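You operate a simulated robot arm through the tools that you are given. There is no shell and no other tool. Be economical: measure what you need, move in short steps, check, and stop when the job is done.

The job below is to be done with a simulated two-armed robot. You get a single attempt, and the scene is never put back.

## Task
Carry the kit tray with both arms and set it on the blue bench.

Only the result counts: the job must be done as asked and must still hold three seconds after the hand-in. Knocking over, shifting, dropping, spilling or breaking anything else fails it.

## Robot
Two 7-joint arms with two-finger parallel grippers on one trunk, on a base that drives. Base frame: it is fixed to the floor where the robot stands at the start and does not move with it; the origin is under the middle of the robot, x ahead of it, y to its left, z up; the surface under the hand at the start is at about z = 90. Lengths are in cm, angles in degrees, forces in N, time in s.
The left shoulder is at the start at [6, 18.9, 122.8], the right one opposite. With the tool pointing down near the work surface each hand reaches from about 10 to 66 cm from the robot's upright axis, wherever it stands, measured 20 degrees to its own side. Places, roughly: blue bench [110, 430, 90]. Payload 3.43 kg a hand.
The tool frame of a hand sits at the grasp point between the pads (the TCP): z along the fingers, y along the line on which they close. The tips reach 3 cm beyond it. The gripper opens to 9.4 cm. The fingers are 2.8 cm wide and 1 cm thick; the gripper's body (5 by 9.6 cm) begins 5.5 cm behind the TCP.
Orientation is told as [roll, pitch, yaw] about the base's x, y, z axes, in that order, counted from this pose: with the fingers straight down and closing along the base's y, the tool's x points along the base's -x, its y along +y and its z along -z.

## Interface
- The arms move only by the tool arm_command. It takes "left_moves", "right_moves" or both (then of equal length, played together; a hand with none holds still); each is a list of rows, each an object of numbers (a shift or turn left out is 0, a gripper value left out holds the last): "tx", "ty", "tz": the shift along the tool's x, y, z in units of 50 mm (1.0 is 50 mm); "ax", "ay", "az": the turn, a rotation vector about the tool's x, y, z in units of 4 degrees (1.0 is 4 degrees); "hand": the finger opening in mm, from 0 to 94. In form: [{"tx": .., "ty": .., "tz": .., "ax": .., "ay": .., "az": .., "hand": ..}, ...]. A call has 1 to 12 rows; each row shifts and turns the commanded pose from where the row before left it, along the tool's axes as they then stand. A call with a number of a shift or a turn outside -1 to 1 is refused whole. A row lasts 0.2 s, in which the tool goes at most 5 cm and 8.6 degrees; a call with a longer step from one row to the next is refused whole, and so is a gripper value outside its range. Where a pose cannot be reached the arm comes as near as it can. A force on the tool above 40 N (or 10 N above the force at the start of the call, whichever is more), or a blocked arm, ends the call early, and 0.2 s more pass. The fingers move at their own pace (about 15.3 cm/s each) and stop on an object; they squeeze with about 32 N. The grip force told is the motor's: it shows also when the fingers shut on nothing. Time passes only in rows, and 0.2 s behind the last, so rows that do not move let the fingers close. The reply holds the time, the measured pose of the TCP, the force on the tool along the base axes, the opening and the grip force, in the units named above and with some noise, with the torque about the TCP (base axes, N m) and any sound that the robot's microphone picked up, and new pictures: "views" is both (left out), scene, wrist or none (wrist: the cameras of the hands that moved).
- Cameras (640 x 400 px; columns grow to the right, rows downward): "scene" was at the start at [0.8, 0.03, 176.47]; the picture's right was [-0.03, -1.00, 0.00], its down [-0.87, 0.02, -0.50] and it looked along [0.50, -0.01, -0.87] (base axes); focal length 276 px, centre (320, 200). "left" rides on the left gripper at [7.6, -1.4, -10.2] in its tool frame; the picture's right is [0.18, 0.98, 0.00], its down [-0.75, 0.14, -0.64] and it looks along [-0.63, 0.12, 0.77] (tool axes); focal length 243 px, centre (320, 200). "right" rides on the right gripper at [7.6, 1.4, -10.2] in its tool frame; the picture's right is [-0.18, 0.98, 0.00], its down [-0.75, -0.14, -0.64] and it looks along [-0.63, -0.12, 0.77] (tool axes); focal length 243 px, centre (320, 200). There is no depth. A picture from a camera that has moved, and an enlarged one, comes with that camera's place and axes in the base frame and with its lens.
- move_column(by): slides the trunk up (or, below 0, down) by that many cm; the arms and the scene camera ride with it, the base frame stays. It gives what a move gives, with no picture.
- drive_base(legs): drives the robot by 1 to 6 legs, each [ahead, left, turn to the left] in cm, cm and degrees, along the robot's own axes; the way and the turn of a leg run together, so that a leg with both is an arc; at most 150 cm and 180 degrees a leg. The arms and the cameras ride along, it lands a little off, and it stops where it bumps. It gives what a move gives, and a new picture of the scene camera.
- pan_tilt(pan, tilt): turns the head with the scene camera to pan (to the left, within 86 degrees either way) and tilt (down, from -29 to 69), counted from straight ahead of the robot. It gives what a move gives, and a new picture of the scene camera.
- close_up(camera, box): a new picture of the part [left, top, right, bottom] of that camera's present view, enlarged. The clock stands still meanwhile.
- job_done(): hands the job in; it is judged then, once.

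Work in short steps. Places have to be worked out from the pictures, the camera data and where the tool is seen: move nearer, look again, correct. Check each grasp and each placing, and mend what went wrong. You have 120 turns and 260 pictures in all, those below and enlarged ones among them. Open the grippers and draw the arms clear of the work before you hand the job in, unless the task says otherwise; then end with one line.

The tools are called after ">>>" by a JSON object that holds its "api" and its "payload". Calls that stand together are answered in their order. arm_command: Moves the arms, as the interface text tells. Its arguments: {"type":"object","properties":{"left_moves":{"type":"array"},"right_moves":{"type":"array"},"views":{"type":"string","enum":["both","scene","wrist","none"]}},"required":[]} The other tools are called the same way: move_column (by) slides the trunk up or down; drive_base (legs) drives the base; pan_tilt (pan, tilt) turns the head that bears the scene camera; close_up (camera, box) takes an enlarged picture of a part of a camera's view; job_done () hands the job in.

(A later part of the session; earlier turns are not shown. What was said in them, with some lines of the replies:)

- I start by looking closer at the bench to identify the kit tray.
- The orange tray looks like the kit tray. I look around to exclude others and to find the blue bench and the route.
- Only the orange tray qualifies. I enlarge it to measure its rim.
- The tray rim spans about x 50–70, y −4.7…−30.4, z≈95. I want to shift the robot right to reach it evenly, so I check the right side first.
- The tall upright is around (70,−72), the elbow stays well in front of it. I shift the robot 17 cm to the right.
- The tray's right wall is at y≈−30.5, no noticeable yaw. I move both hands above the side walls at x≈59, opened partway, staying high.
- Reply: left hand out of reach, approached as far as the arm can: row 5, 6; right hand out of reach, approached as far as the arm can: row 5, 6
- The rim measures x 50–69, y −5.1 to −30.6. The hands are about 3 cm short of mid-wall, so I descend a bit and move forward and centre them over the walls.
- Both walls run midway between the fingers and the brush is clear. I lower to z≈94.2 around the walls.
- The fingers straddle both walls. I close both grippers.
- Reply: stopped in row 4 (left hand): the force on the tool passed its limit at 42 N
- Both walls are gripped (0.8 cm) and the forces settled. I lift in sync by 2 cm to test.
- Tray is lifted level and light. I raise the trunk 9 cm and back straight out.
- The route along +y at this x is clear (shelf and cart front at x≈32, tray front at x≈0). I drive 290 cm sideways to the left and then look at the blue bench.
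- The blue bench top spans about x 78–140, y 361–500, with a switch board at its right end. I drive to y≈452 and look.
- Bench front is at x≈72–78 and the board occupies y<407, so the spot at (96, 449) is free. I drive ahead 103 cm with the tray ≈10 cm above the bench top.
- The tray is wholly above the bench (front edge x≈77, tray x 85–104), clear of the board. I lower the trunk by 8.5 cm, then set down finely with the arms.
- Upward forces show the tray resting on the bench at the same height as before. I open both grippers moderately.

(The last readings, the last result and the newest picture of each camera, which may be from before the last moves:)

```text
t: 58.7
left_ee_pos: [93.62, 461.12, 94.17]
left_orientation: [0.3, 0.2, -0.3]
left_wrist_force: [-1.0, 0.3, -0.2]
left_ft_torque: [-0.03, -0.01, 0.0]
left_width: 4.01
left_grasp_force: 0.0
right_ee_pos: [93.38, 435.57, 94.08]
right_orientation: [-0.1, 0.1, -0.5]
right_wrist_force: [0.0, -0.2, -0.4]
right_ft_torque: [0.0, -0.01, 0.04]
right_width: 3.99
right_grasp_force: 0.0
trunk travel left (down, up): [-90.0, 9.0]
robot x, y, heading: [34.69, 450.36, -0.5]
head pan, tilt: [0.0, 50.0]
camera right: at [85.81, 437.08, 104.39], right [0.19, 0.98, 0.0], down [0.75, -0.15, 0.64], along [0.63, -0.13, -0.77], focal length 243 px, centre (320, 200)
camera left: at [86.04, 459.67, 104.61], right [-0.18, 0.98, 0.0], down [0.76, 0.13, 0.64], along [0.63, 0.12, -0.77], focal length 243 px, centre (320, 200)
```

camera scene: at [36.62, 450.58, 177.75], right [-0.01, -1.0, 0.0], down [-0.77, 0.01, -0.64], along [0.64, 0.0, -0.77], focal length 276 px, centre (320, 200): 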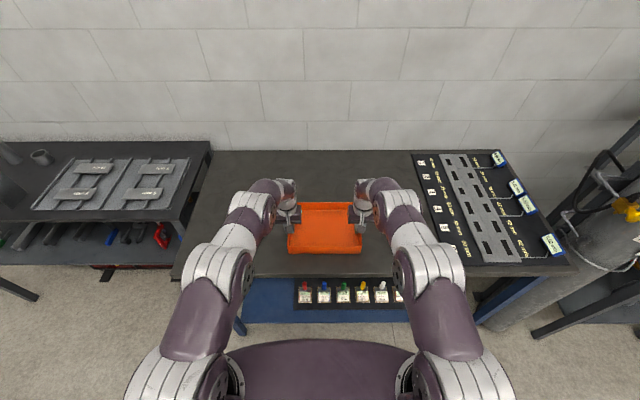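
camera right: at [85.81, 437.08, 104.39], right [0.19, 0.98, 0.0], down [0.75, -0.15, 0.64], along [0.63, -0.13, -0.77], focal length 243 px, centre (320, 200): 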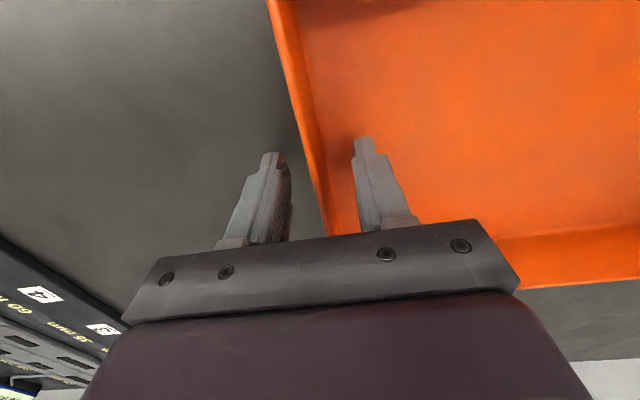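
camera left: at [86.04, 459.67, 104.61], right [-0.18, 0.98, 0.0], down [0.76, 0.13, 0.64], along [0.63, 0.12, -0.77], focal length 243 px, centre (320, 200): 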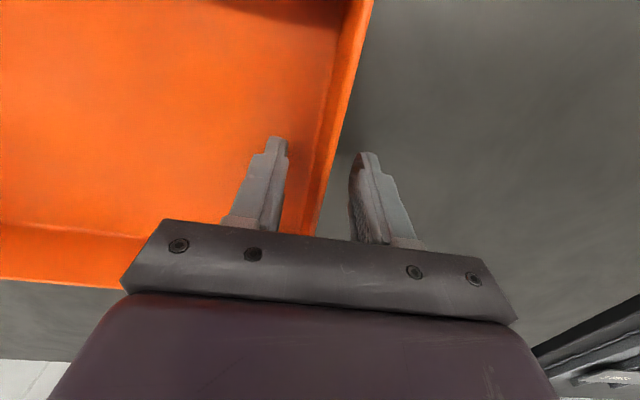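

The fingers are free of the walls. I raise both hands straight up, then pull back.

>>> {"api": "arm_command", "payload": {"left_moves": [{"tz": -0.3}, {"tz": -0.4}, {"tz": -0.5}, {"tz": -0.5}, {"tz": -0.5}, {"tx": 0.7, "tz": -0.3}, {"tx": 0.8}, {"tx": 0.8}, {"tx": 0.8}, {}], "right_moves": [{"tz": -0.3}, {"tz": -0.4}, {"tz": -0.5}, {"tz": -0.5}, {"tz": -0.5}, {"tx": 0.7, "tz": -0.3}, {"tx": 0.8}, {"tx": 0.8}, {"tx": 0.8}, {}], "views": "scene"}}

>>> {"api": "drive_base", "payload": {"legs": [[-40, 0, 0]]}}

```text
t: 60.9
left_ee_pos: [78.19, 461.2, 106.58]
left_orientation: [0.2, 0.1, -0.3]
left_wrist_force: [0.4, -1.0, -0.1]
left_ft_torque: [0.0, 0.05, 0.0]
left_width: 3.99
left_grasp_force: 0.1
right_ee_pos: [77.95, 435.55, 106.61]
right_orientation: [-0.2, 0.1, -0.5]
right_wrist_force: [-0.2, -0.1, 0.0]
right_ft_torque: [0.0, 0.03, 0.0]
right_width: 3.98
right_grasp_force: 0.0
trunk travel left (down, up): [-90.0, 9.0]
robot x, y, heading: [34.58, 450.33, -0.5]
head pan, tilt: [0.0, 50.0]
camera scene: at [36.84, 450.58, 177.73], right [-0.01, -1.0, 0.0], down [-0.77, 0.01, -0.64], along [0.64, 0.0, -0.77], focal length 276 px, centre (320, 200)
```

scene: 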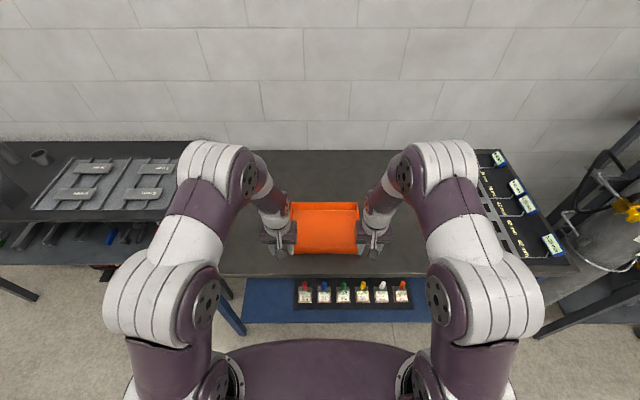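

```text
t: 63.4
left_ee_pos: [38.08, 461.45, 106.65]
left_orientation: [0.2, 0.1, -0.5]
left_wrist_force: [0.1, 0.2, -0.2]
left_ft_torque: [0.0, 0.0, 0.01]
left_width: 4.0
left_grasp_force: 0.0
right_ee_pos: [38.05, 435.76, 106.77]
right_orientation: [-0.2, 0.1, -0.7]
right_wrist_force: [0.9, 0.0, -1.2]
right_ft_torque: [0.01, -0.01, -0.02]
right_width: 4.0
right_grasp_force: 0.0
trunk travel left (down, up): [-90.0, 9.0]
robot x, y, heading: [-5.2, 450.6, -0.6]
head pan, tilt: [0.0, 50.0]
camera scene: at [-3.25, 450.9, 177.73], right [-0.01, -1.0, 0.0], down [-0.77, 0.01, -0.64], along [0.64, -0.01, -0.77], focal length 276 px, centre (320, 200)
```

scene: 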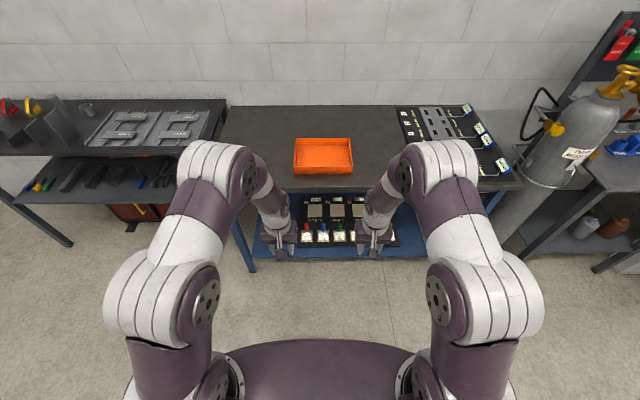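

The tray rests flat on the blue bench, with the arms clear and nothing disturbed. I hand in.

>>> {"api": "job_done", "payload": {}}

```text
The job is handed in.
```

I carried the orange kit tray to the blue bench with both arms and set it down flat at about x 85–104, y 436–461. That spot is clear of the switch board. The grippers are open, the arms are drawn back, and I saw nothing else move.
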